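You operate a simulated robot arm through the tools that you are given. There is no shell and no other tool. Be economical: measure what you need, move in short steps, check, and stop when the job is done.

Carry out the task below with a simulated two-armed robot. There is one attempt and no reset: what you move stays moved.

JOB
Pick up the grey-cap bottle labelled "3" from the top of the side table with one hand, pass it to the other hand and put it on the top of the prep bench. Set down upright: grey-cap bottle.

It is judged by the outcome, as a careful person would: the job done as asked, and still so three seconds after it is handed in. It fails if anything else is knocked over, pushed out of place, dropped, spilled or broken. A push-on lid holds only when it is set on centred and level and pressed home; a screw cap is set on level and turned clockwise until tight.

ROBOT AND FRAMES
Two 7-joint arms with four-finger grippers on one trunk, on a base that drives. Base frame: it is fixed to the floor where the robot stands at the start and does not move with it; the origin is under the middle of the robot, x ahead of it, y to its left, z up; the surface under the hand at the start is at about z = 0.9. Readings come in m, degrees, newtons and seconds.
The left shoulder is at the start at [0.04, 0.181, 1.279], the right one opposite. With the tool pointing down near the work surface each hand reaches from about 0.3 to 0.82 m from the robot's upright axis, wherever it stands, measured 20 degrees to its own side. Places, roughly: top of the prep bench [0.6, -2.5, 0.8]. Payload 3.67 kg a hand.
The tool frame of a hand sits at the grasp point between the pads (the TCP): z along the fingers, y along the line on which they close. The tips reach 0.028 m beyond it. Largest opening 0.112 m; the body of the gripper starts 0.073 m behind the TCP.
Orientation is told as [roll, pitch, yaw] about the base's x, y, z axes, in that order, counted from this pose: with the fingers straight down and closing along the base's y, the tool's x points along the base's -x, its y along +y and its z along -z.

CONTROLS
- The arms move only by the tool apply_moves. It takes "left_steps", "right_steps" or both (then of equal length, played together; a hand with none holds still); each is text: rows parted by semicolons, each of 7 numbers parted by spaces: the shift along the tool's x, y, z in units of 40 mm (1.0 is 40 mm), then the turn, a rotation vector about the tool's x, y, z in units of 4 degrees (1.0 is 4 degrees), then the closure, from 0 (fully open) to 1 (shut). In form: dx dy dz rx ry rz hand; .... A call has 1 to 8 rows; each row shifts and turns the commanded pose from where the row before left it, along the tool's axes as they then stand. A call with a number of a shift or a turn outside -1 to 1 is refused whole. A row lasts 0.2 s, in which the tool goes at most 0.05 m and 8.6 degrees; a call with a longer step from one row to the next is refused whole, and so is a gripper value outside its range. A pose out of reach is approached as far as the arm can. The call stops where the force on the tool passes 40 N (or 10 N more than at its start, if that is more) or the arm is blocked; 0.2 s more then pass. Each finger halts on what it meets, pressing with about 26 N; the grip force reading is that of the motor and also rises with nothing between the fingers. The clock runs only during rows and for 0.2 s after the last one: add rows that do not move to give the fingers time. It gives the time, the measured TCP pose, the force on the tool (base axes), the opening and the grip force at its end, in the units of the frame above (readings bear some noise), with the torque about the TCP (base axes, N m) and any sound that the robot's microphone picked up.
- Cameras (640 x 400 px; columns grow to the right, rows downward): "scene" is now at [0.108, -0.0047, 1.5018]; the picture's right is [-0.07, -1.00, 0.00], its down [-0.62, 0.04, -0.78] and it looks along [0.78, -0.06, -0.62] (base axes); focal length 275 px, centre (320, 200). "left" rides on the left gripper at [0.06, 0.018, -0.104] in its tool frame; the picture's right is [-0.29, 0.96, 0.00], its down [-0.80, -0.24, -0.55] and it looks along [-0.53, -0.16, 0.83] (tool axes); focal length 234 px, centre (320, 200). "right" rides on the right gripper at [0.06, -0.018, -0.104] in its tool frame; the picture's right is [0.29, 0.96, 0.00], its down [-0.80, 0.24, -0.55] and it looks along [-0.53, 0.16, 0.83] (tool axes); focal length 234 px, centre (320, 200).
- get_image(camera): a new picture of that camera. No time passes.
- move_column(by): slides the trunk up (or, below 0, down) by that many m; the arms and the scene camera ride with it, the base frame stays. It gives what a move gives, with no picture.
- roll_base(legs): drives the robot by 1 to 6 legs, each [ahead, left, turn to the left] in m, m and degrees, along the robot's own axes; the way and the turn of a leg run together, so that a leg with both is an arc; at most 1.5 m and 180 degrees a leg. The arms and the cameras ride along, it lands a little off, and it stops where it bumps. It gives what a move gives.
- turn_head(pan, tilt): turns the head with the scene camera to pan (to the left, within 86 degrees either way) and tilt (down, from -29 to 69), counted from straight ahead of the robot. It gives what a move gives.
- locate(camera, pixels): there is no depth. For up to 12 entries [column, row, z] of the newest picture of that camera ("zoom" is the newest enlarged one), the place [x, y] in the base frame at which the ray of that pixel passes the height z, good to about 0.003 m. No time passes.
- zoom(camera, box): a new picture of the part [left, top, right, bottom] of that camera's present view, enlarged. No time passes.
- sign_off(): hands the job in; it is judged then, once.

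Work in short steps. Measure before you move; look again where a grasp or a placing could have gone wrong, and mend it. You have 80 turns and 62 pictures in all, those below and enlarged ones among them. Open the grippers and draw the arms clear of the work before you hand the job in, unless the task says otherwise; then end with one line.

The tools are called after "Request:" as name(argument=value, ...) on one line, values as JSON. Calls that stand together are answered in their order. apply_moves: Moves the arms, as the interface text tells. Its arguments: {"type":"object","properties":{"left_steps":{"type":"string"},"right_steps":{"type":"string"}},"required":[]} The other tools are called the same way: move_column (by) slides the trunk up or down; roll_base (legs) drives the base; turn_head (pan, tilt) turns the head that bears the scene camera; get_image (camera) takes a picture; locate (camera, pixels) gives the place at which the rays of pixels pass given heights; zoom (camera, box) takes an enlarged picture of a part of a camera's view; sign_off () hands the job in.

At the start:

```text
t: 0.0
left_position: [0.5586, 0.1738, 1.1828]
left_ee_rot: [0.0, 0.0, 0.0]
left_ft_force: [-0.4, -0.5, 0.2]
left_moment: [0.02, -0.02, 0.0]
left_opening: 0.1119
left_grasp_force: 0.1
right_position: [0.4939, -0.3126, 1.1727]
right_ee_rot: [0.0, 0.0, 0.0]
right_ft_force: [0.4, -0.5, 0.4]
right_moment: [0.02, -0.03, 0.04]
right_opening: 0.112
right_grasp_force: 0.1
trunk travel left (down, up): [-0.4, 0.114]
robot x, y, heading: [0.0005, -0.0047, -0.0]
head pan, tilt: [-4.1, 38.3]
```

scene: 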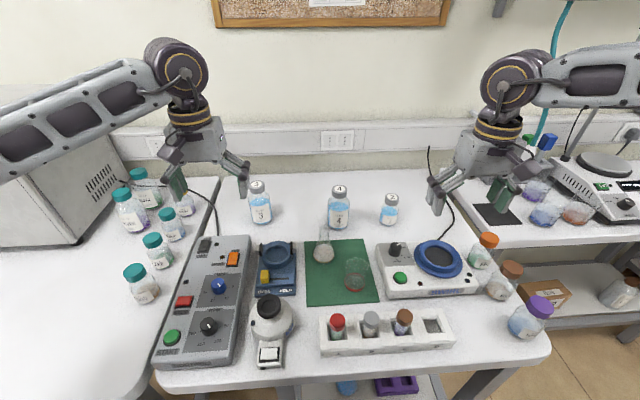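
right: 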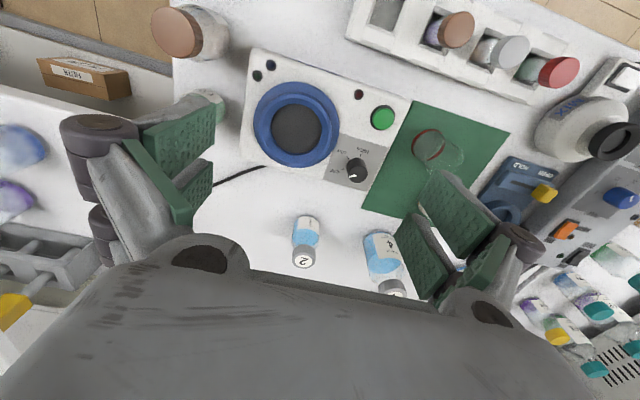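
left: 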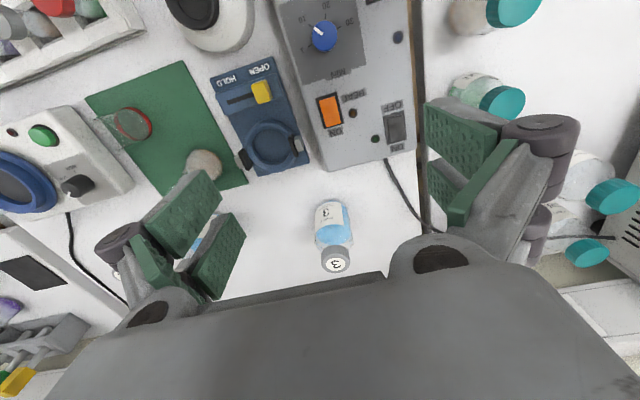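

The bottle labelled 3 stands near (260,203) in the scene view. I enlarge that part to measure it.

Request:
zoom(camera="scene", box=[200, 160, 420, 298])

Request:
locate(camera="scene", pixels=[[262, 222, 0.9], [257, 186, 1.0], [257, 186, 1.02], [339, 228, 0.9], [388, 223, 0.9], [160, 365, 0.9], [545, 350, 0.9]])

Request:
locate(camera="left", pixels=[[335, 265, 1.0], [335, 265, 1.02], [335, 265, 1.04]])

```text
2.90 times, centred on (310, 229) of scene
```

zoom: 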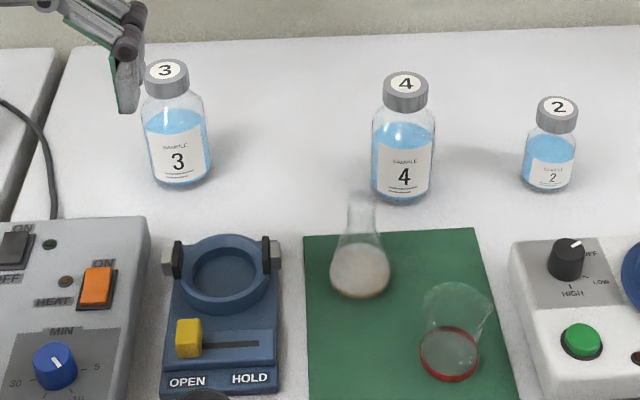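

```text
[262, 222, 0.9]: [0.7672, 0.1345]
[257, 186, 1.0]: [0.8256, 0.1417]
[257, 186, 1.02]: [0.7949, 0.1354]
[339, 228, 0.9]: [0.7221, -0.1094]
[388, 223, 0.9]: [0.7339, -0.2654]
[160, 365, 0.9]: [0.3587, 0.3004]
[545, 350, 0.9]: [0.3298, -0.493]
```

```text
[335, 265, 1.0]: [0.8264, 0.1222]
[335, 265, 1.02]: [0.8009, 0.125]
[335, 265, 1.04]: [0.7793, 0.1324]
```

Bottle 3 is about 0.07 m in diameter and 0.13 m tall, at about (0.79, 0.13). The plan is for the left hand, tilted about 48°, to grip the body. The right hand then takes the cap from above. I start by tilting the left hand.

Request:
apply_moves(left_steps="0 -0.128 0 0 -1 0 0;0 -0.128 0 0 -1 0 0;0 -0.128 0 0 -1 0 0;0 -0.128 0 0 -1 0 0;0 -0.128 0 0 -1 0 0;0 -0.128 0 0 -1 0 0;0 -0.128 0 0 -1 0 0;0 -0.128 0 0 -1 0 0")

Request:
apply_moves(left_steps="0 0 0 0 -1 0 0;0 0 0 0 -1 0 0;0 0 0 0 -1 0 0;0 0 0 0 -1 0 0;0 0 0 0 0 0 0")

Request:
get_image(camera="left")

Request:
get_image(camera="scene")

```text
t: 1.8
left_position: [0.5585, 0.1315, 1.1836]
left_ee_rot: [0.0, -32.0, 0.0]
left_ft_force: [-0.8, 0.1, 0.6]
left_moment: [0.01, 0.0, -0.04]
left_opening: 0.1122
left_grasp_force: 0.1
right_position: [0.4935, -0.3127, 1.1736]
right_ee_rot: [0.0, 0.0, 0.1]
right_ft_force: [-0.6, 0.0, 0.6]
right_moment: [-0.01, 0.02, 0.0]
right_opening: 0.1119
right_grasp_force: 0.0
trunk travel left (down, up): [-0.4, 0.114]
robot x, y, heading: [0.006, 0.0008, -0.0]
head pan, tilt: [-4.1, 38.3]
```

```text
t: 3.0
left_position: [0.5585, 0.1295, 1.1818]
left_ee_rot: [-0.1, -48.0, 0.0]
left_ft_force: [-0.6, 0.3, 0.1]
left_moment: [0.05, 0.0, -0.02]
left_opening: 0.1117
left_grasp_force: 0.0
right_position: [0.4945, -0.3115, 1.1741]
right_ee_rot: [0.0, 0.0, -0.1]
right_ft_force: [-0.5, 0.3, -0.4]
right_moment: [0.01, 0.0, 0.0]
right_opening: 0.1121
right_grasp_force: 0.0
trunk travel left (down, up): [-0.4, 0.114]
robot x, y, heading: [0.0041, -0.0001, 0.1]
head pan, tilt: [-4.1, 38.3]
```

```text
57 pictures are left
```

left: 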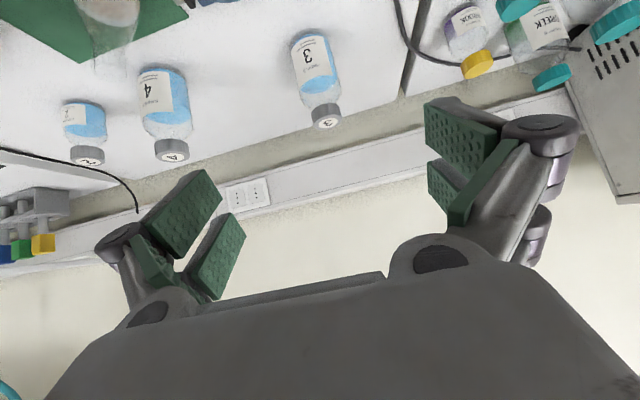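

```text
56 pictures are left
```

scene: 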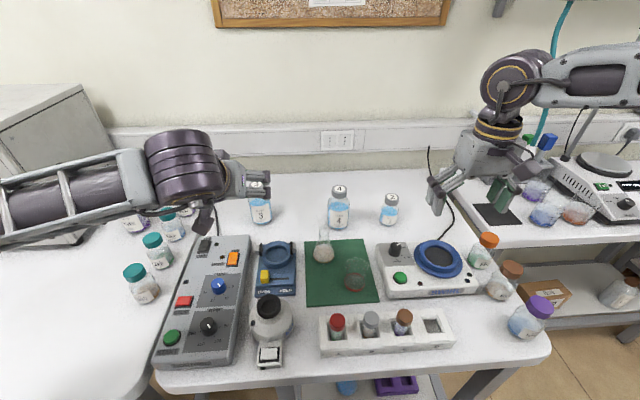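

In the left view the bottle's base edge is near (307,33) and its cap top near (327,123). I triangulate with both cameras.

Request:
locate(camera="left", pixels=[[307, 37, 0.9], [293, 45, 0.9], [327, 40, 0.9], [327, 122, 1.0], [327, 122, 1.02], [327, 122, 1.035], [327, 122, 1.05]])

Request:
locate(camera="scene", pixels=[[262, 225, 0.9], [256.7, 184.3, 1.02], [256.7, 184.3, 1.035], [256.7, 184.3, 1.05], [251, 222, 0.9], [272, 221, 0.9]])

```text
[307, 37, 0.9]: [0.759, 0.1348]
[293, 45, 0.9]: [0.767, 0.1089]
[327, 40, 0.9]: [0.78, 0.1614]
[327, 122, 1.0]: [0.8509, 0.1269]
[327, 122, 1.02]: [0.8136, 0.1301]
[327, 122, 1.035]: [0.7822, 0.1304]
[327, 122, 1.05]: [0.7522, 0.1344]
```

```text
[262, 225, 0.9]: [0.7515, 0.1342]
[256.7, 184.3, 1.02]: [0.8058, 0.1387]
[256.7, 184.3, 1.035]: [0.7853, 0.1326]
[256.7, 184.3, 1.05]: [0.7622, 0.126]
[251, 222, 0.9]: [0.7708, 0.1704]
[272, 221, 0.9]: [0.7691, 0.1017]
```

The readings agree: the axis is at (0.786, 0.132) and the cap top is at z = 1.035. I move to a pre-grasp pose 0.14 m back along the approach.

Request:
apply_moves(left_steps="0.119 0.012 0.937 0 0 0 0;0.119 0.012 0.937 0 0 0 0;0.119 0.012 0.937 0 0 0 0;0.119 0.012 0.937 0 0 0 0;0.119 0.012 0.937 0 0 0 0;0 0 0 0 0 0 0;0 0 0 0 0 0 0")

Request:
get_image(camera="left")

Request:
get_image(camera="scene")

```text
t: 4.6
left_position: [0.6848, 0.1366, 1.0378]
left_ee_rot: [-0.1, -48.0, 0.0]
left_ft_force: [0.2, 0.7, -0.1]
left_moment: [-0.01, -0.02, -0.02]
left_opening: 0.1121
left_grasp_force: 0.0
right_position: [0.4929, -0.3119, 1.1739]
right_ee_rot: [0.0, 0.0, -0.1]
right_ft_force: [-0.7, -0.2, -0.4]
right_moment: [0.03, -0.03, 0.0]
right_opening: 0.1121
right_grasp_force: 0.1
trunk travel left (down, up): [-0.4, 0.114]
robot x, y, heading: [-0.0034, -0.0006, 0.0]
head pan, tilt: [-4.1, 38.3]
```

```text
55 pictures are left
```

left: 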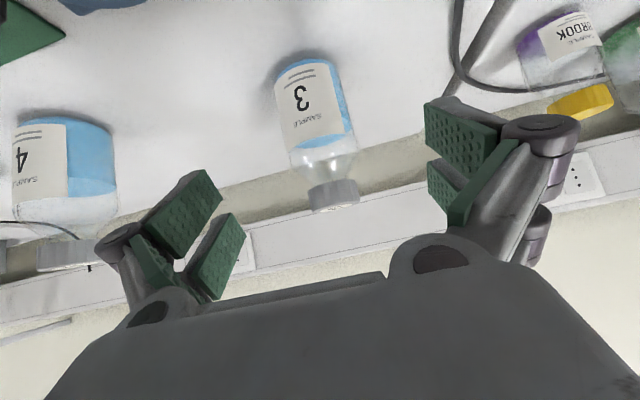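

```text
54 pictures are left
```

scene: 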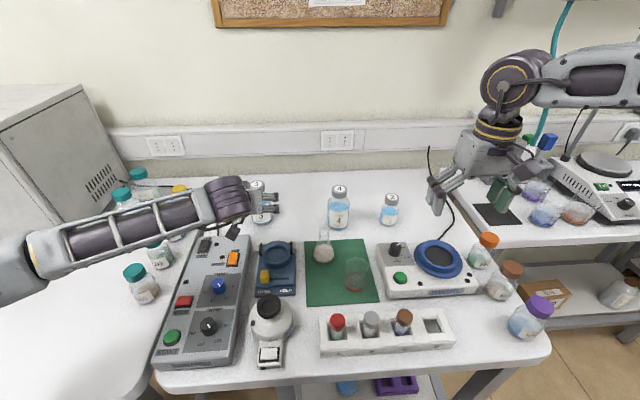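

The hand lines up well. I check the bottle's y once more in this view, using the base edges near (276,80) and (342,75).

Request:
locate(camera="left", pixels=[[308, 66, 0.9], [276, 80, 0.9], [340, 75, 0.9], [334, 203, 1.03], [308, 193, 1.02], [358, 187, 1.02]])

```text
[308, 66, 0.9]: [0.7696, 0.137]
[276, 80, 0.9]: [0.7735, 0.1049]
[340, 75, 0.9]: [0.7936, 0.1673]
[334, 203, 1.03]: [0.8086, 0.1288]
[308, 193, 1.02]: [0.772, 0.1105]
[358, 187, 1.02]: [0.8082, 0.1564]
```

The bottle is centred at y≈0.134, so I advance 0.142 m along the tool axis with the fingers open.

Request:
apply_moves(left_steps="0 0 0.71 0 0 0 0;0 0 0.71 0 0 0 0;0 0 0.71 0 0 0 0;0 0 0.71 0 0 0 0;0 0 0.71 0 0 0 0;0 0 0 0 0 0 0;0 0 0 0 0 0 0")

Request:
get_image(camera="left")

Request:
zoom(camera="scene", box=[160, 140, 360, 265])

```text
t: 6.2
left_position: [0.7853, 0.1355, 0.9436]
left_ee_rot: [-0.1, -48.0, -0.1]
left_ft_force: [-0.4, -0.7, 0.0]
left_moment: [0.03, -0.02, -0.03]
left_opening: 0.112
left_grasp_force: 0.1
right_position: [0.4953, -0.3116, 1.173]
right_ee_rot: [0.0, 0.1, 0.0]
right_ft_force: [1.1, 0.0, 0.0]
right_moment: [0.0, 0.01, -0.01]
right_opening: 0.1122
right_grasp_force: 0.1
trunk travel left (down, up): [-0.4, 0.114]
robot x, y, heading: [-0.001, 0.0003, -0.2]
head pan, tilt: [-4.1, 38.3]
```

```text
53 pictures are left
```

left: 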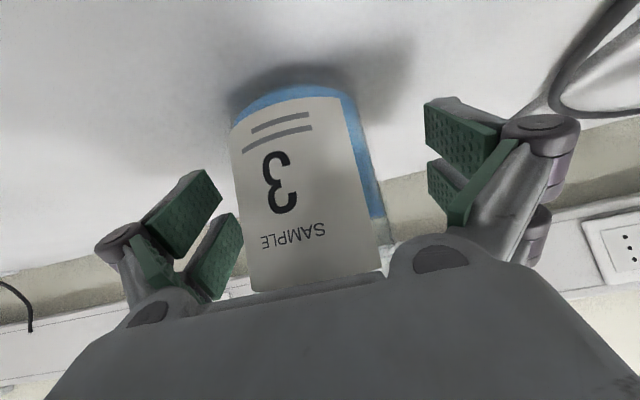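

```text
3.20 times, centred on (260, 202) of scene
```

zoom: 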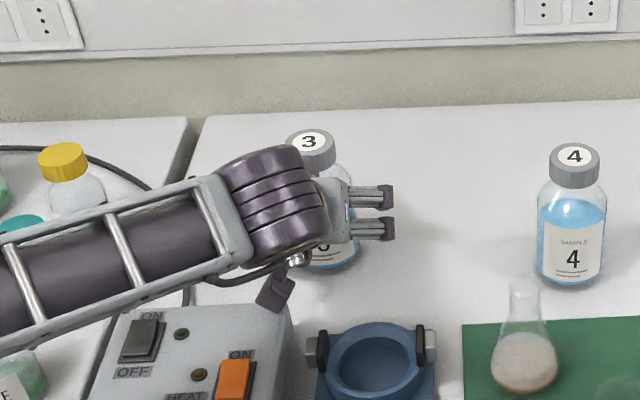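

The bottle sits between the pads, so I close the hand.

Request:
apply_moves(left_steps="0 0 0 0 0 0 0.3;0 0 0 0 0 0 0.45;0 0 0 0 0 0 1;0 0 0 0 0 0 1;0 0 0 0 0 0 1")

Request:
get_image(camera="left")

```text
t: 7.4
left_position: [0.7847, 0.1359, 0.9452]
left_ee_rot: [0.1, -48.0, 0.0]
left_ft_force: [-0.3, -1.8, 1.2]
left_moment: [-0.14, 0.06, 0.03]
left_opening: 0.0688
left_grasp_force: 25.9
right_position: [0.4937, -0.3114, 1.1724]
right_ee_rot: [0.0, -0.1, 0.0]
right_ft_force: [-0.1, 0.1, -0.6]
right_moment: [-0.02, -0.02, 0.01]
right_opening: 0.1118
right_grasp_force: 0.1
trunk travel left (down, up): [-0.4, 0.114]
robot x, y, heading: [0.0019, 0.0036, -0.0]
head pan, tilt: [-4.1, 38.3]
```

```text
51 pictures are left
```

left: 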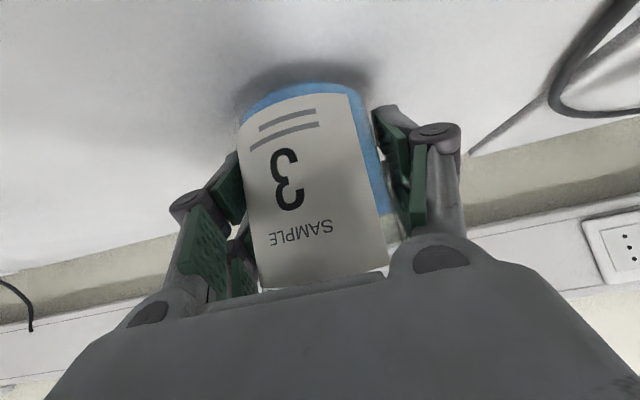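

It is gripped at an opening of 0.069 m. I lift it straight up, slowly at first.

Request:
apply_moves(left_steps="-0.2 0 -0.18 0 0 0 1;-0.4 0 -0.36 0 0 0 1;-0.743 0 -0.669 0 0 0 1;-0.743 0 -0.669 0 0 0 1;-0.743 0 -0.669 0 0 0 1;-0.743 0 -0.669 0 0 0 1;-0.743 0 -0.669 0 0 0 1;0 0 0 0 0 0 1")

Request:
get_image(camera="scene")

```text
t: 9.2
left_position: [0.7866, 0.1383, 1.179]
left_ee_rot: [-0.1, -47.9, 0.0]
left_ft_force: [0.4, 0.8, -4.1]
left_moment: [0.01, 0.02, 0.01]
left_opening: 0.0687
left_grasp_force: 26.3
right_position: [0.4966, -0.3127, 1.1734]
right_ee_rot: [0.0, 0.1, -0.1]
right_ft_force: [0.3, -0.3, -0.1]
right_moment: [-0.01, 0.0, -0.01]
right_opening: 0.1118
right_grasp_force: 0.1
trunk travel left (down, up): [-0.4, 0.114]
robot x, y, heading: [-0.001, -0.0007, 0.2]
head pan, tilt: [-4.1, 38.3]
```

```text
50 pictures are left
```

scene: 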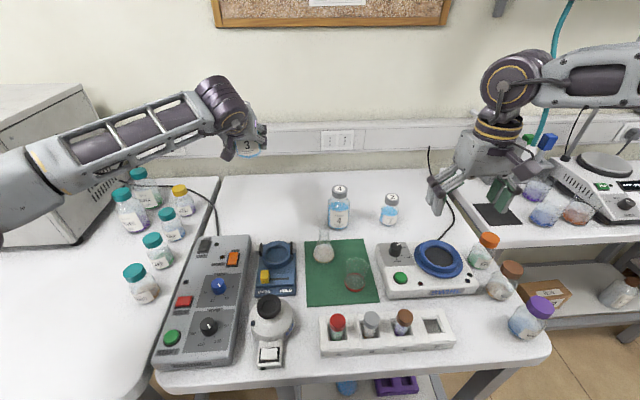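

The lift is clean. I bring the bottle back to the middle, then turn the left hand about the vertical so its arm stays on the left side for the handover.

Request:
apply_moves(left_steps="0.726 -0.421 -0.486 0 0 0 1;0.726 -0.421 -0.486 0 0 0 1;0.726 -0.421 -0.486 0 0 0 1;0.726 -0.421 -0.486 0 0 0 1;0.726 -0.421 -0.486 0 0 0 1;0.726 -0.421 -0.486 0 0 0 1;0.726 -0.421 -0.486 0 0 0 1;0 0 0 0 0 0 1")

Request:
apply_moves(left_steps="0 0 0 0.714 0 0.643 1;0 0 0 0.714 0 0.643 1;0 0 0 0.714 0 0.643 1;0 0 0 0.714 0 0.643 1;0 0 0 0.714 0 0.643 1;0 0 0 0.714 0 0.643 1;0 0 0 0.714 0 0.643 1;0 0 0 0 0 0 1")

Request:
apply_moves(left_steps="0 0 0 0.714 0 0.643 1;0 0 0 0.714 0 0.643 1;0 0 0 0.714 0 0.643 1;0 0 0 0.714 0 0.643 1;0 0 0 0.714 0 0.643 1;0 0 0 0.714 0 0.643 1;0 0 0 0 0 0 1")

Request:
get_image(camera="scene")

Request:
get_image(camera="right")

```text
t: 11.0
left_position: [0.5529, 0.0176, 1.1173]
left_ee_rot: [-0.1, -48.0, 0.2]
left_ft_force: [-0.3, 0.8, -3.8]
left_moment: [0.0, -0.03, -0.03]
left_opening: 0.0686
left_grasp_force: 26.5
right_position: [0.4948, -0.3117, 1.1734]
right_ee_rot: [0.1, 0.1, -0.1]
right_ft_force: [0.8, 0.5, 0.6]
right_moment: [-0.04, 0.0, 0.01]
right_opening: 0.112
right_grasp_force: 0.0
trunk travel left (down, up): [-0.4, 0.114]
robot x, y, heading: [0.0, 0.0008, -0.1]
head pan, tilt: [-4.1, 38.3]
```

```text
t: 12.8
left_position: [0.5515, 0.017, 1.1176]
left_ee_rot: [0.1, -48.0, -26.9]
left_ft_force: [-0.3, 0.9, -4.0]
left_moment: [0.01, -0.03, -0.02]
left_opening: 0.0688
left_grasp_force: 26.1
right_position: [0.4949, -0.3123, 1.1729]
right_ee_rot: [0.0, 0.0, 0.0]
right_ft_force: [0.0, 0.1, 0.6]
right_moment: [0.01, 0.04, -0.03]
right_opening: 0.1121
right_grasp_force: 0.0
trunk travel left (down, up): [-0.4, 0.114]
robot x, y, heading: [0.0021, 0.0003, -0.1]
head pan, tilt: [-4.1, 38.3]
```

```text
t: 14.4
left_position: [0.55, 0.0194, 1.116]
left_ee_rot: [-0.1, -48.0, -50.0]
left_ft_force: [0.4, -0.8, -4.4]
left_moment: [0.0, -0.04, -0.01]
left_opening: 0.069
left_grasp_force: 25.5
right_position: [0.4946, -0.3124, 1.1729]
right_ee_rot: [0.1, 0.0, 0.1]
right_ft_force: [0.8, 0.0, -0.5]
right_moment: [0.02, -0.03, 0.02]
right_opening: 0.112
right_grasp_force: 0.1
trunk travel left (down, up): [-0.4, 0.114]
robot x, y, heading: [-0.0004, 0.0023, 0.1]
head pan, tilt: [-4.1, 38.3]
```

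```text
49 pictures are left
```

scene: 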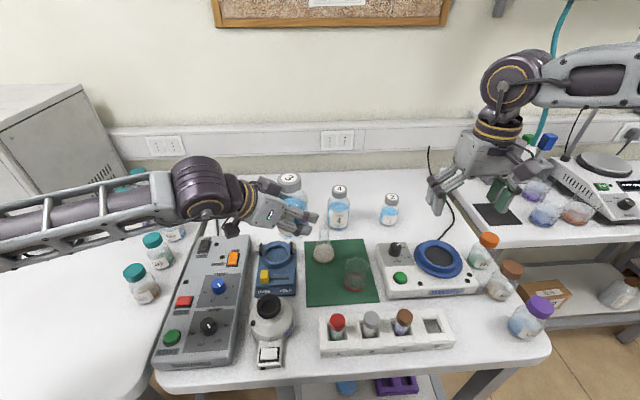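

```text
48 pictures are left
```

right: 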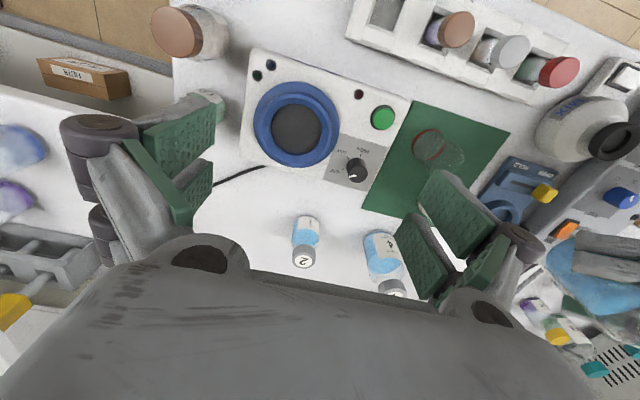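

The left hand holds the bottle at (0.55, 0.019, 1.1165), so the cap top should be at z≈1.206. I zoom in to confirm where the cap is.

Request:
zoom(camera="scene", box=[210, 140, 370, 240])

Request:
locate(camera="scene", pixels=[[289, 178, 1.206], [279, 183, 1.196], [302, 183, 1.196]])

```text
4.00 times, centred on (290, 190) of scene
```

zoom: 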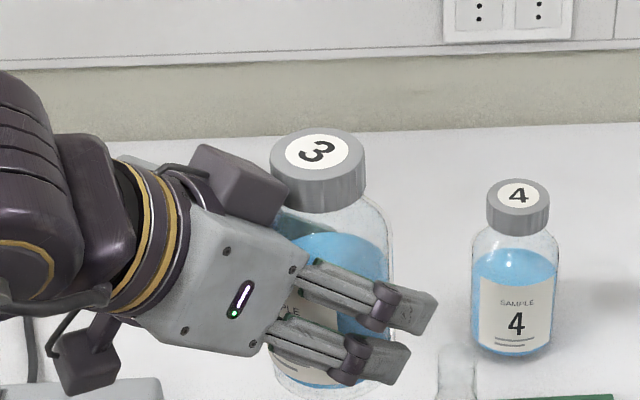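

```text
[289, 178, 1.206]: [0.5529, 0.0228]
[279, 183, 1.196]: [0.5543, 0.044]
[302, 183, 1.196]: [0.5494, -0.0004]
```

The cap centre is (0.552, 0.022). A block on the left hand sits just behind the cap, so the right hand must close square to the left hand's direction, at yaw -50. I raise and turn the right hand before coming over.

Request:
apply_moves(right_steps="0 0 -0.45 0 0 0.9615 0;0 0 -0.45 0 0 0.9615 0;0 0 -0.45 0 0 0.9615 0;0 0 -0.45 0 0 0.9615 0;0 0 -0.45 0 0 0.9615 0;0 0 -0.45 0 0 0.9615 0;0 0 -0.45 0 0 0.9615 0;0 0 -0.45 0 0 0.9615 0", left_steps="0 0 0 0 0 0 1;0 0 0 0 0 0 1;0 0 0 0 0 0 1;0 0 0 0 0 0 1;0 0 0 0 0 0 1;0 0 0 0 0 0 1;0 0 0 0 0 0 1;0 0 0 0 0 0 1")

Request:
apply_moves(right_steps="0 0 0 0 0 0.9615 0;0 0 0 0 0 0.9615 0;0 0 0 0 0 0.9615 0;0 0 0 0 0 0.9615 0;0 0 0 0 0 0.9615 0;0 0 0 0 0 0 0;0 0 0 0 0 0 0", left_steps="0 0 0 0 0 0 1;0 0 0 0 0 0 1;0 0 0 0 0 0 1;0 0 0 0 0 0 1;0 0 0 0 0 0 1;0 0 0 0 0 0 1;0 0 0 0 0 0 1")

Request:
get_image(camera="right")

```text
t: 16.2
left_position: [0.5479, 0.0182, 1.1168]
left_ee_rot: [-0.1, -48.0, -49.9]
left_ft_force: [0.4, 0.0, -4.5]
left_moment: [-0.02, 0.01, 0.03]
left_opening: 0.0688
left_grasp_force: 26.0
right_position: [0.4954, -0.3109, 1.3185]
right_ee_rot: [0.0, 0.0, -30.9]
right_ft_force: [0.4, -0.1, -0.6]
right_moment: [-0.04, -0.05, 0.0]
right_opening: 0.112
right_grasp_force: 0.0
trunk travel left (down, up): [-0.4, 0.114]
robot x, y, heading: [0.0013, 0.0003, -0.0]
head pan, tilt: [-4.1, 38.3]
```

```text
t: 17.8
left_position: [0.5497, 0.0188, 1.1164]
left_ee_rot: [-0.1, -48.1, -49.9]
left_ft_force: [0.2, 0.2, -5.0]
left_moment: [-0.02, -0.03, 0.02]
left_opening: 0.0688
left_grasp_force: 26.0
right_position: [0.4945, -0.3121, 1.3193]
right_ee_rot: [-0.1, 0.0, -50.0]
right_ft_force: [-0.6, 0.3, 0.2]
right_moment: [0.02, 0.0, -0.01]
right_opening: 0.1122
right_grasp_force: 0.0
trunk travel left (down, up): [-0.4, 0.114]
robot x, y, heading: [0.0064, -0.0021, 0.1]
head pan, tilt: [-4.1, 38.3]
```

```text
46 pictures are left
```

right: 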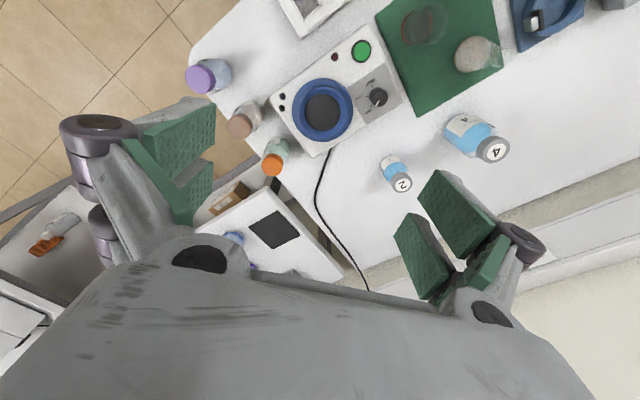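

Reach is fine at yaw -50. I move part of the way over towards the cap and look before going further.

Request:
apply_moves(right_steps="0.61 0.72 0 0 0 0 0;0.61 0.72 0 0 0 0 0;0.61 0.72 0 0 0 0 0;0.61 0.72 0 0 0 0 0;0.61 0.72 0 0 0 0 0;0.61 0.72 0 0 0 0 0;0 0 0 0 0 0 0", left_steps="0 0 0 0 0 0 1;0 0 0 0 0 0 1;0 0 0 0 0 0 1;0 0 0 0 0 0 1;0 0 0 0 0 0 1;0 0 0 0 0 0 1;0 0 0 0 0 0 1")

Request:
get_image(camera="scene")

Request:
get_image(camera="right")

```text
t: 19.4
left_position: [0.5513, 0.0182, 1.1169]
left_ee_rot: [-0.1, -48.0, -49.9]
left_ft_force: [0.2, 0.1, -4.0]
left_moment: [0.03, -0.01, 0.01]
left_opening: 0.0687
left_grasp_force: 26.3
right_position: [0.5301, -0.1031, 1.3162]
right_ee_rot: [0.0, 0.2, -50.3]
right_ft_force: [-0.2, -0.2, 0.1]
right_moment: [-0.01, 0.0, 0.0]
right_opening: 0.1119
right_grasp_force: 0.1
right hand out of reach, approached as far as the arm can: row 6
trunk travel left (down, up): [-0.4, 0.114]
robot x, y, heading: [0.0027, -0.0012, -0.3]
head pan, tilt: [-4.1, 38.3]
```

```text
45 pictures are left
```

scene: 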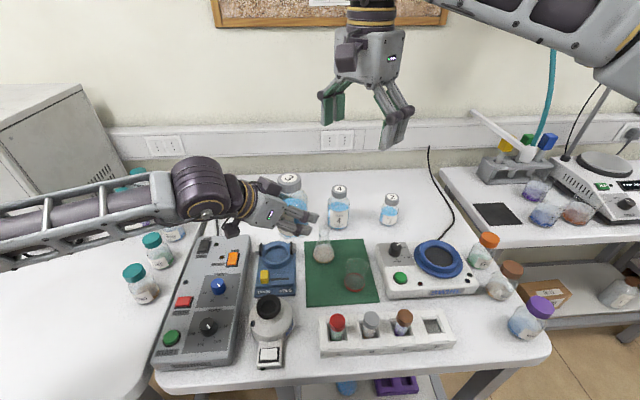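

```text
44 pictures are left
```

right: 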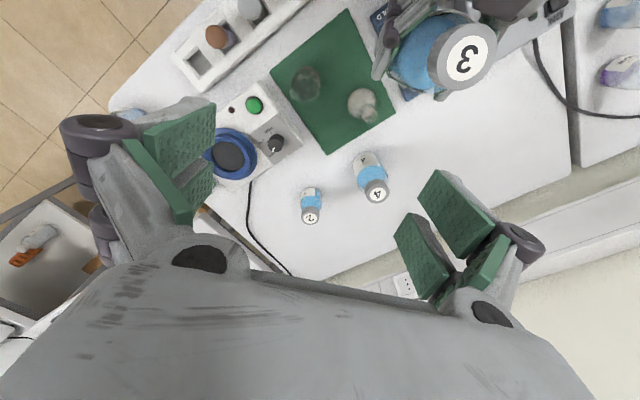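

The right hand hit a reach limit at (0.53, -0.10). I back it off and bring the bottle further right and lower with the left hand.

Request:
apply_moves(right_steps="-0.61 -0.72 0 0 0 0 0;-0.61 -0.72 0 0 0 0 0;-0.61 -0.72 0 0 0 0 0;-0.61 -0.72 0 0 0 0 0;-0.61 -0.72 0 0 0 0 0;0 0 0 0 0 0 0", left_steps="0 0 0 0 0 0 1;0 0 0 0 0 0 1;0 0 0 0 0 0 1;0 0 0 0 0 0 1;0 0 0 0 0 0 1;0 0 0 0 0 0 1")

Request:
apply_moves(left_steps="-0.169 -0.706 0.456 0 0 0 1;-0.169 -0.706 0.456 0 0 0 1;-0.169 -0.706 0.456 0 0 0 1;-0.169 -0.706 0.456 0 0 0 1;-0.169 -0.706 0.456 0 0 0 1;0 0 0 0 0 0 1;0 0 0 0 0 0 1")

Request:
get_image(camera="scene")

```text
t: 20.8
left_position: [0.5495, 0.0189, 1.1155]
left_ee_rot: [-0.2, -47.9, -49.8]
left_ft_force: [0.2, 0.3, -4.1]
left_moment: [-0.04, 0.01, -0.01]
left_opening: 0.0689
left_grasp_force: 25.9
right_position: [0.497, -0.2863, 1.3119]
right_ee_rot: [0.0, 0.1, -50.0]
right_ft_force: [-0.3, 0.1, -0.3]
right_moment: [0.0, 0.03, 0.01]
right_opening: 0.1119
right_grasp_force: 0.1
trunk travel left (down, up): [-0.4, 0.114]
robot x, y, heading: [-0.0025, -0.0023, 0.2]
head pan, tilt: [-4.1, 38.3]
```

```text
t: 22.4
left_position: [0.4978, -0.1428, 1.0778]
left_ee_rot: [-0.2, -48.0, -50.0]
left_ft_force: [-0.6, 0.6, -3.2]
left_moment: [-0.02, 0.0, 0.01]
left_opening: 0.0687
left_grasp_force: 26.3
right_position: [0.4965, -0.2867, 1.3125]
right_ee_rot: [-0.1, 0.0, -50.0]
right_ft_force: [0.1, 0.0, 0.4]
right_moment: [0.01, 0.0, 0.0]
right_opening: 0.1117
right_grasp_force: 0.1
trunk travel left (down, up): [-0.4, 0.114]
robot x, y, heading: [0.0038, 0.0015, 0.1]
head pan, tilt: [-4.1, 38.3]
```

```text
43 pictures are left
```

scene: 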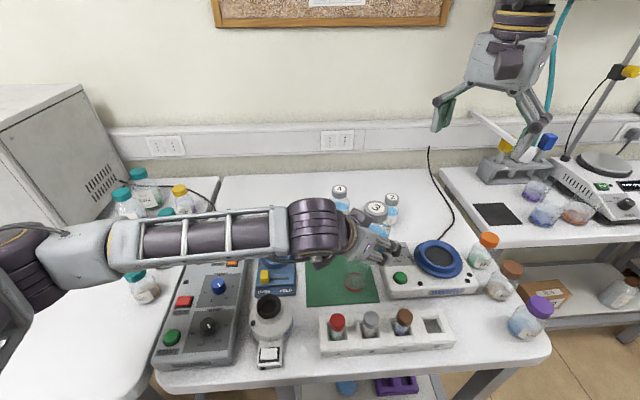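

Now I measure the cap top near (376,206) at z≈1.168.

Request:
zoom(camera="scene", box=[300, 170, 460, 270])

Request:
locate(camera="scene", pixels=[[376, 207, 1.168], [376, 207, 1.158], [376, 207, 1.178]])

Request:
get_image(camera="right")

```text
4.00 times, centred on (380, 220) of scene
```

zoom: 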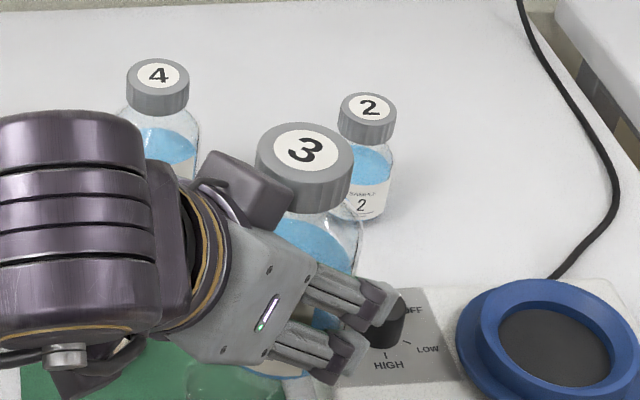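

```text
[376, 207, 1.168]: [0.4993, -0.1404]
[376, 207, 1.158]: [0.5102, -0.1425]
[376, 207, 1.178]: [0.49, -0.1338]
```

```text
41 pictures are left
```

right: 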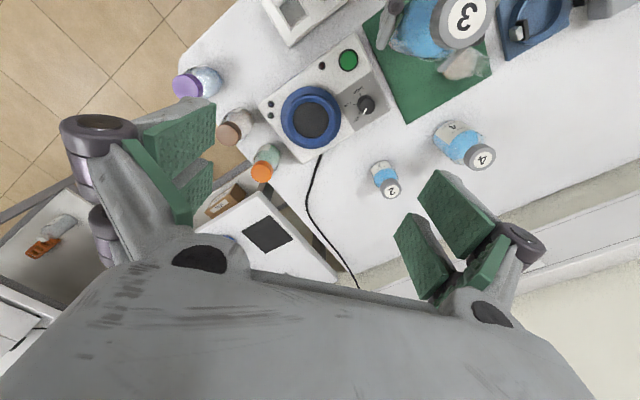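

The cap is centred at (0.499, -0.141), top z≈1.168. I bring the right hand over it at z 1.29.

Request:
apply_moves(right_steps="0.689 0.595 0.1375 0 0 0 0;0.689 0.595 0.1375 0 0 0 0;0.689 0.595 0.1375 0 0 0 0;0.689 0.595 0.1375 0 0 0 0;0 0 0 0 0 0 0;0 0 0 0 0 0 0", left_steps="0 0 0 0 0 0 1;0 0 0 0 0 0 1;0 0 0 0 0 0 1;0 0 0 0 0 0 1;0 0 0 0 0 0 1;0 0 0 0 0 0 1")

Request:
get_image(camera="right")

Request:
get_image(camera="scene")

```text
t: 23.8
left_position: [0.4974, -0.1435, 1.0766]
left_ee_rot: [-0.1, -48.0, -49.9]
left_ft_force: [-0.5, 0.3, -3.9]
left_moment: [0.0, -0.02, -0.02]
left_opening: 0.0688
left_grasp_force: 25.9
right_position: [0.4973, -0.1402, 1.2918]
right_ee_rot: [0.1, 0.1, -50.1]
right_ft_force: [0.3, 0.5, 0.1]
right_moment: [-0.01, 0.0, -0.04]
right_opening: 0.1119
right_grasp_force: 0.0
trunk travel left (down, up): [-0.4, 0.114]
robot x, y, heading: [-0.0019, 0.0019, 0.2]
head pan, tilt: [-4.1, 38.3]
```

```text
40 pictures are left
```

right: 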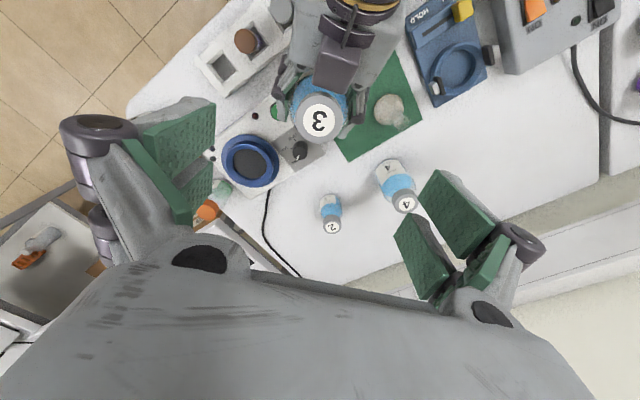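

```text
39 pictures are left
```

scene: 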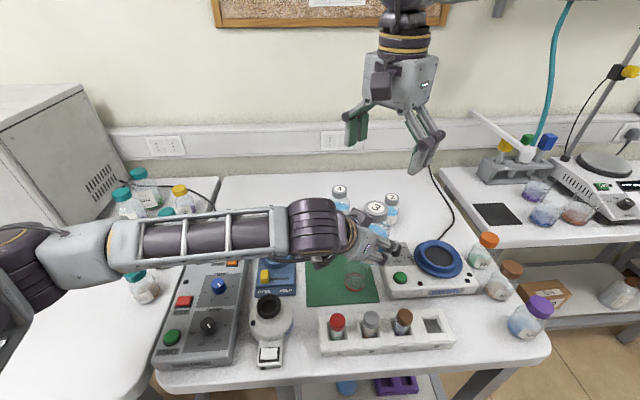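

The right view shows the "3" cap at (320,121), square ahead. I cross-check its position before descending.

Request:
locate(camera="right", pixels=[[320, 121, 1.168], [320, 121, 1.158], [320, 121, 1.178], [335, 85, 1.19], [318, 85, 1.19]])

```text
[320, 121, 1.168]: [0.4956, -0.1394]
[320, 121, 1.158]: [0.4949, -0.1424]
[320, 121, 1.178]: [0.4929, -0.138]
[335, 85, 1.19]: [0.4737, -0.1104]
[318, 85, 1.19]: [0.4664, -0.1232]
```

Aligned within 2 mm. I descend to TCP z 1.170, so the fingertips reach the cap's lower edge.

Request:
apply_moves(right_steps="0 0 0.61 0 0 0 0;0 0 0.61 0 0 0 0;0 0 0.61 0 0 0 0;0 0 0.61 0 0 0 0;0 0 0.61 0 0 0 0;0 0 0 0 0 0 0", left_steps="0 0 0 0 0 0 1;0 0 0 0 0 0 1;0 0 0 0 0 0 1;0 0 0 0 0 0 1;0 0 0 0 0 0 1;0 0 0 0 0 0 1")

Request:
get_image(camera="right")

Request:
zoom(camera="scene", box=[280, 130, 480, 255])

```text
t: 25.2
left_position: [0.4963, -0.1424, 1.0777]
left_ee_rot: [-0.1, -48.0, -49.8]
left_ft_force: [-0.8, 1.0, -4.2]
left_moment: [-0.02, -0.01, 0.0]
left_opening: 0.0687
left_grasp_force: 25.5
right_position: [0.498, -0.1419, 1.1683]
right_ee_rot: [0.0, 0.0, -50.1]
right_ft_force: [1.3, -0.5, -0.1]
right_moment: [0.03, 0.01, -0.02]
right_opening: 0.1121
right_grasp_force: 0.1
trunk travel left (down, up): [-0.4, 0.114]
robot x, y, heading: [-0.0016, 0.0016, -0.2]
head pan, tilt: [-4.1, 38.3]
```

```text
38 pictures are left
```

right: 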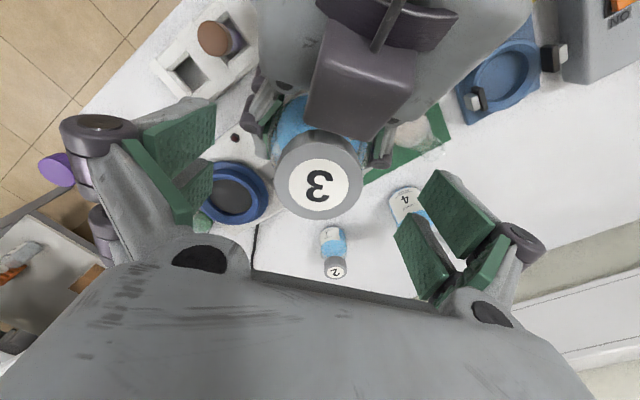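

```text
3.20 times, centred on (380, 192) of scene
```

zoom: 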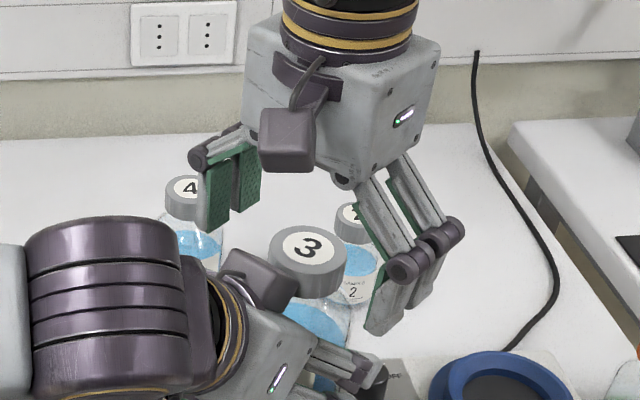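

The cap top sits at (318,187), and the TCP projects to (320,190), so it is centred between the fingers. I close the right hand on the cap.

Request:
apply_moves(right_steps="0 0 0 0 0 0 0.3;0 0 0 0 0 0 0.45;0 0 0 0 0 0 0.6;0 0 0 0 0 0 1;0 0 0 0 0 0 1;0 0 0 0 0 0 1", left_steps="0 0 0 0 0 0 1;0 0 0 0 0 0 1;0 0 0 0 0 0 1;0 0 0 0 0 0 1;0 0 0 0 0 0 1;0 0 0 0 0 0 1")

Request:
get_image(camera="right")

Request:
zoom(camera="scene", box=[280, 130, 480, 255])

```text
t: 26.6
left_position: [0.4983, -0.1417, 1.0767]
left_ee_rot: [-0.1, -48.0, -49.9]
left_ft_force: [4.9, 5.3, -5.5]
left_moment: [0.0, 0.23, 0.01]
left_opening: 0.0688
left_grasp_force: 26.1
right_position: [0.498, -0.1421, 1.1674]
right_ee_rot: [-0.1, 0.0, -50.1]
right_ft_force: [-4.8, -5.2, 1.6]
right_moment: [-0.43, 0.18, -0.02]
right_opening: 0.0433
right_grasp_force: 25.8
trunk travel left (down, up): [-0.4, 0.114]
robot x, y, heading: [-0.0019, 0.001, -0.1]
head pan, tilt: [-4.1, 38.3]
```

```text
36 pictures are left
```

right: 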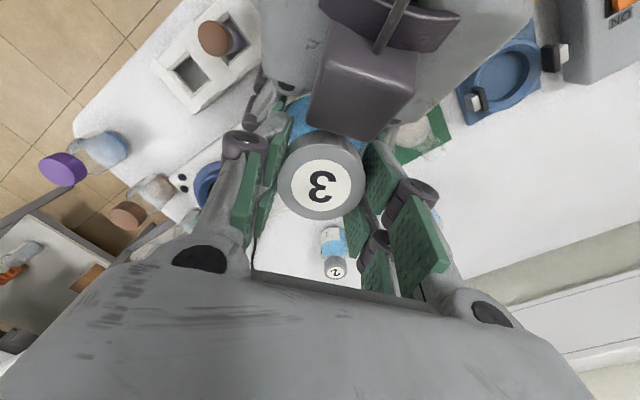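

```text
3.20 times, centred on (380, 192) of scene
```

zoom: 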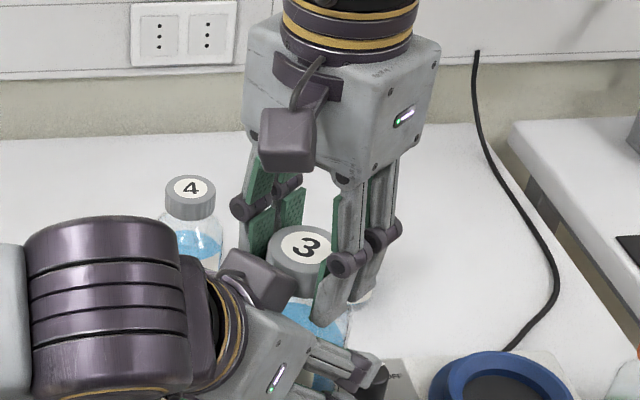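

The right hand grips the cap at an opening of 0.043 m and 26 N. I release the left hand partly while the right holds still, and check that the bottle stays.

Request:
apply_moves(left_steps="0 0 0 0 0 0 0.3;0 0 0 0 0 0 0.15;0 0 0 0 0 0 0.1;0 0 0 0 0 0 0.1", right_steps="0 0 0 0 0 0 1;0 0 0 0 0 0 1;0 0 0 0 0 0 1;0 0 0 0 0 0 1")

Request:
get_image(camera="left")

```text
t: 27.6
left_position: [0.4983, -0.1437, 1.0775]
left_ee_rot: [-0.1, -48.0, -49.8]
left_ft_force: [0.1, 0.1, -0.2]
left_moment: [0.0, -0.01, -0.01]
left_opening: 0.1006
left_grasp_force: 0.0
right_position: [0.4989, -0.1415, 1.168]
right_ee_rot: [0.0, 0.1, -50.1]
right_ft_force: [-0.7, -1.1, 0.2]
right_moment: [-0.03, -0.01, -0.02]
right_opening: 0.0432
right_grasp_force: 26.3
trunk travel left (down, up): [-0.4, 0.114]
robot x, y, heading: [0.0012, -0.0011, -0.1]
head pan, tilt: [-4.1, 38.3]
```

```text
34 pictures are left
```

left: 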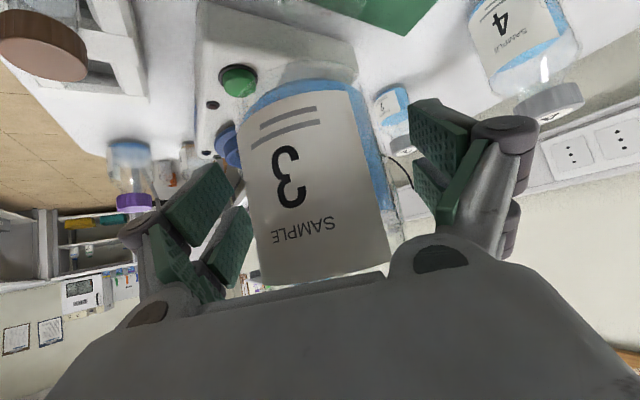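

The left hand is free. The right z force doesn't show the weight yet, so I check visually.

Request:
zoom(camera="scene", box=[280, 130, 480, 255])

Request:
apply_moves(right_steps="0 0 0 0 0 0 1")

Request:
get_image(camera="left")

```text
3.20 times, centred on (380, 192) of scene
```

zoom: 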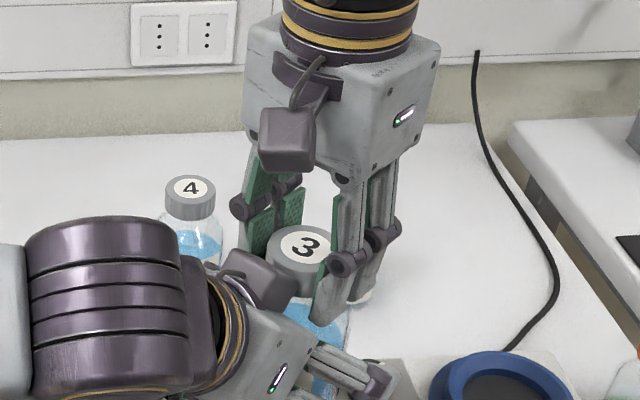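

```text
t: 28.0
left_position: [0.4968, -0.1431, 1.0777]
left_ee_rot: [-0.1, -48.0, -49.9]
left_ft_force: [0.4, -0.4, 0.3]
left_moment: [0.01, 0.05, -0.05]
left_opening: 0.1011
left_grasp_force: 0.2
right_position: [0.4975, -0.1424, 1.1687]
right_ee_rot: [0.0, 0.0, -50.2]
right_ft_force: [-0.2, 0.0, -0.1]
right_moment: [-0.02, -0.02, 0.0]
right_opening: 0.0433
right_grasp_force: 25.9
trunk travel left (down, up): [-0.4, 0.114]
robot x, y, heading: [0.0037, -0.0003, -0.0]
head pan, tilt: [-4.1, 38.3]
```

```text
32 pictures are left
```

left: 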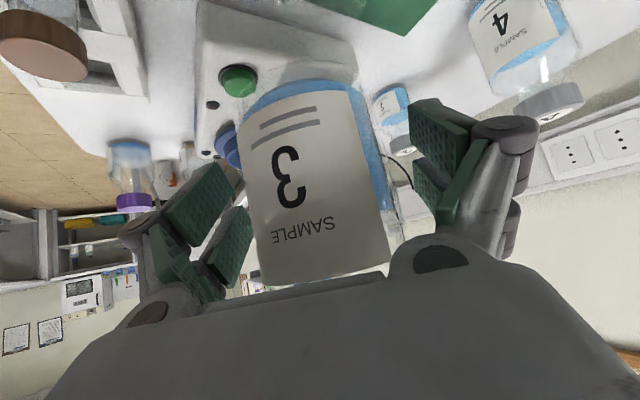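

The bottle stays put in both views. I withdraw the left hand horizontally, slowly at first, with the right holding.

Request:
apply_moves(left_steps="0.2 0 -0.223 0 0 0 0.05;0.335 0 -0.372 0 0 0 0.05;0.335 0 -0.372 0 0 0 0.05;0 0 0 0 0 0 0.05", right_steps="0 0 0 0 0 0 1;0 0 0 0 0 0 1;0 0 0 0 0 0 1;0 0 0 0 0 0 1")

Request:
get_image(camera="scene")

```text
t: 29.0
left_position: [0.4666, -0.1021, 1.0803]
left_ee_rot: [-0.1, -48.0, -49.9]
left_ft_force: [-0.7, -0.5, 0.0]
left_moment: [0.04, 0.0, -0.02]
left_opening: 0.1065
left_grasp_force: 0.1
right_position: [0.4984, -0.1422, 1.1689]
right_ee_rot: [0.0, 0.0, -50.1]
right_ft_force: [0.1, -0.3, -0.5]
right_moment: [-0.01, -0.03, 0.0]
right_opening: 0.0436
right_grasp_force: 25.5
trunk travel left (down, up): [-0.4, 0.114]
robot x, y, heading: [0.0016, 0.0008, -0.1]
head pan, tilt: [-4.1, 38.3]
```

```text
31 pictures are left
```

scene: 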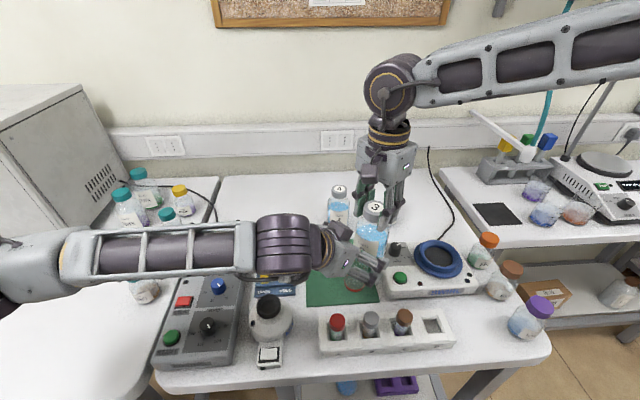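

I zoom in to check how the cap sits in the right hand.

Request:
zoom(camera="scene", box=[310, 130, 470, 290])

Request:
get_image(camera="right")

```text
2.50 times, centred on (390, 210) of scene
```

zoom: 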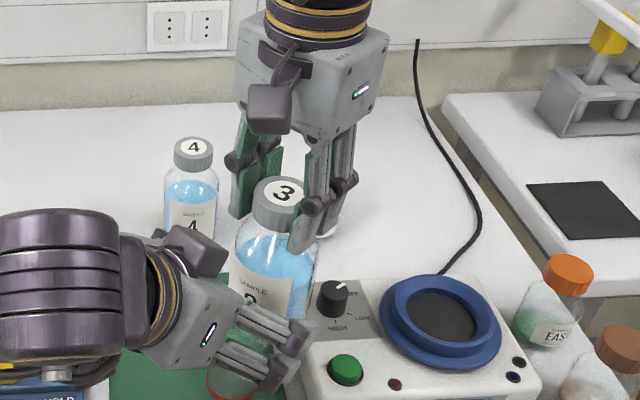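

```text
29 pictures are left
```

right: 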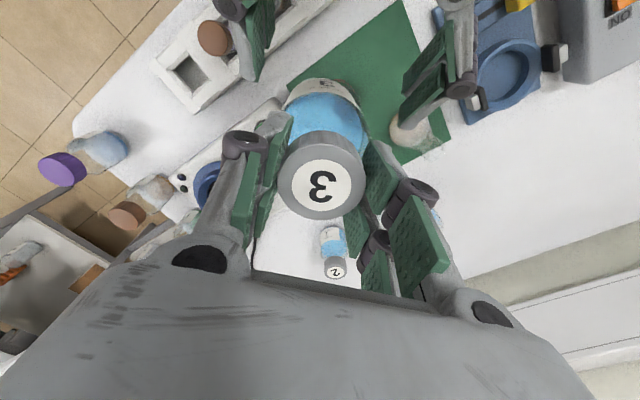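

The bottle hangs cleanly by its cap. I withdraw the left hand further and raise it.

Request:
apply_moves(left_steps="0.669 0 -0.743 0 0 0 0;0.669 0 -0.743 0 0 0 0;0.669 0 -0.743 0 0 0 0;0.669 0 -0.743 0 0 0 0;-0.743 0 -0.669 0 0 0 0;-0.743 0 -0.669 0 0 0 0;-0.743 0 -0.669 0 0 0 0;0 0 0 0 0 0 0", right_steps="0 0 0 0 0 0 1;0 0 0 0 0 0 1;0 0 0 0 0 0 1;0 0 0 0 0 0 1;0 0 0 0 0 0 1;0 0 0 0 0 0 1;0 0 0 0 0 0 1;0 0 0 0 0 0 1")

Request:
apply_moves(left_steps="0 0 0 -0.714 0 -0.643 0;0 0 0 -0.714 0 -0.643 0;0 0 0 -0.714 0 -0.643 0;0 0 0 -0.714 0 -0.643 0;0 0 0 -0.714 0 -0.643 0;0 0 0 -0.714 0 -0.643 0;0 0 0 -0.714 0 -0.643 0;0 0 0 -0.714 0 -0.643 0")

Request:
turn_head(pan=-70, tilt=25)

Request:
get_image(camera="scene")

```text
t: 30.8
left_position: [0.4059, -0.0071, 1.1945]
left_ee_rot: [-0.1, -48.0, -49.9]
left_ft_force: [0.3, 0.0, 0.4]
left_moment: [0.0, -0.02, 0.01]
left_opening: 0.1123
left_grasp_force: 0.1
left hand out of reach, approached as far as the arm can: row 3, 4, 5
right_position: [0.4979, -0.142, 1.1685]
right_ee_rot: [0.0, 0.0, -50.2]
right_ft_force: [-0.5, -0.4, 0.0]
right_moment: [0.02, 0.0, 0.0]
right_opening: 0.043
right_grasp_force: 25.7
trunk travel left (down, up): [-0.4, 0.114]
robot x, y, heading: [-0.0019, 0.0028, 0.2]
head pan, tilt: [-4.1, 38.3]
```

```text
t: 32.6
left_position: [0.4102, -0.0093, 1.1951]
left_ee_rot: [-0.1, -48.1, -19.1]
left_ft_force: [0.2, -0.9, 0.2]
left_moment: [-0.01, 0.03, 0.0]
left_opening: 0.1119
left_grasp_force: 0.1
left hand out of reach, approached as far as the arm can: row 2
right_position: [0.4989, -0.1417, 1.1687]
right_ee_rot: [0.0, 0.1, -50.1]
right_ft_force: [-0.2, 0.6, 0.3]
right_moment: [0.01, -0.01, 0.02]
right_opening: 0.0432
right_grasp_force: 26.0
trunk travel left (down, up): [-0.4, 0.114]
robot x, y, heading: [-0.0042, 0.0021, 0.2]
head pan, tilt: [-4.1, 38.3]
```

```text
t: 34.0
left_position: [0.4105, -0.0089, 1.1959]
left_ee_rot: [0.0, -48.0, -19.3]
left_ft_force: [0.0, 0.1, -0.5]
left_moment: [0.01, -0.02, -0.01]
left_opening: 0.1119
left_grasp_force: 0.0
right_position: [0.499, -0.1412, 1.1693]
right_ee_rot: [0.0, 0.1, -50.1]
right_ft_force: [0.7, 0.2, -0.3]
right_moment: [-0.01, -0.01, 0.0]
right_opening: 0.0431
right_grasp_force: 25.8
trunk travel left (down, up): [-0.4, 0.114]
robot x, y, heading: [0.0011, 0.0009, -0.2]
head pan, tilt: [-70.0, 25.0]
```

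```text
28 pictures are left
```

scene: 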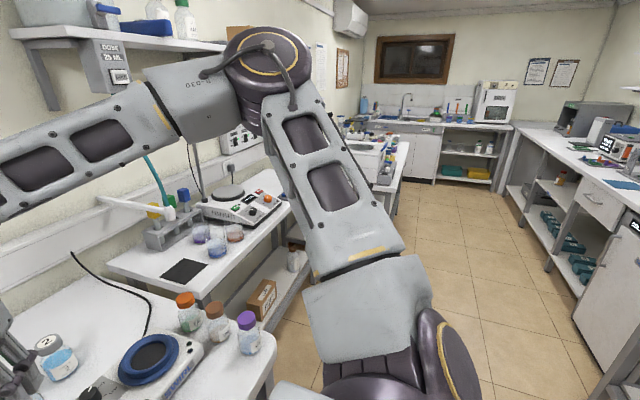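

The way to the right looks open. I measure floor landmarks and bench edges before driving.

Request:
locate(camera="scene", pixels=[[510, 195, 0], [590, 345, 0], [400, 215, 0], [430, 182, 0], [405, 145, 0.8], [390, 190, 0.8], [340, 140, 0.8], [640, 215, 0.9], [515, 130, 0.9]])

Request:
zoom(camera="scene", box=[320, 70, 520, 230])

```text
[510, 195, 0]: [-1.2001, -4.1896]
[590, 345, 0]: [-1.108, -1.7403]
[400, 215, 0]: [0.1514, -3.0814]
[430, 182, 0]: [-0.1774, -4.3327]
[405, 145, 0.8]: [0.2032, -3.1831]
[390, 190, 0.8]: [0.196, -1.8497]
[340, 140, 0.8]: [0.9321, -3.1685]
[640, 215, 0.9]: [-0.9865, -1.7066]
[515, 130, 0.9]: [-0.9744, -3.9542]
```

```text
2.50 times, centred on (420, 150) of scene
```

zoom: 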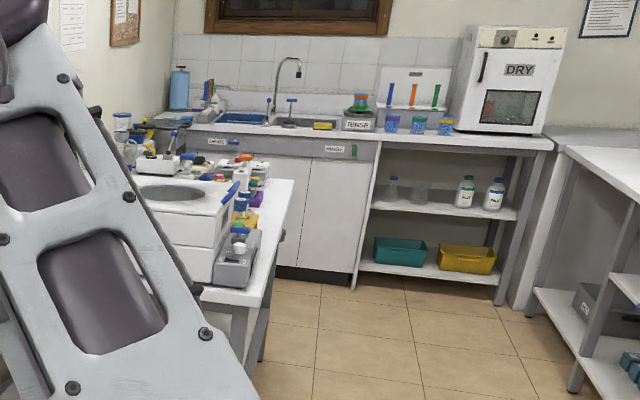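

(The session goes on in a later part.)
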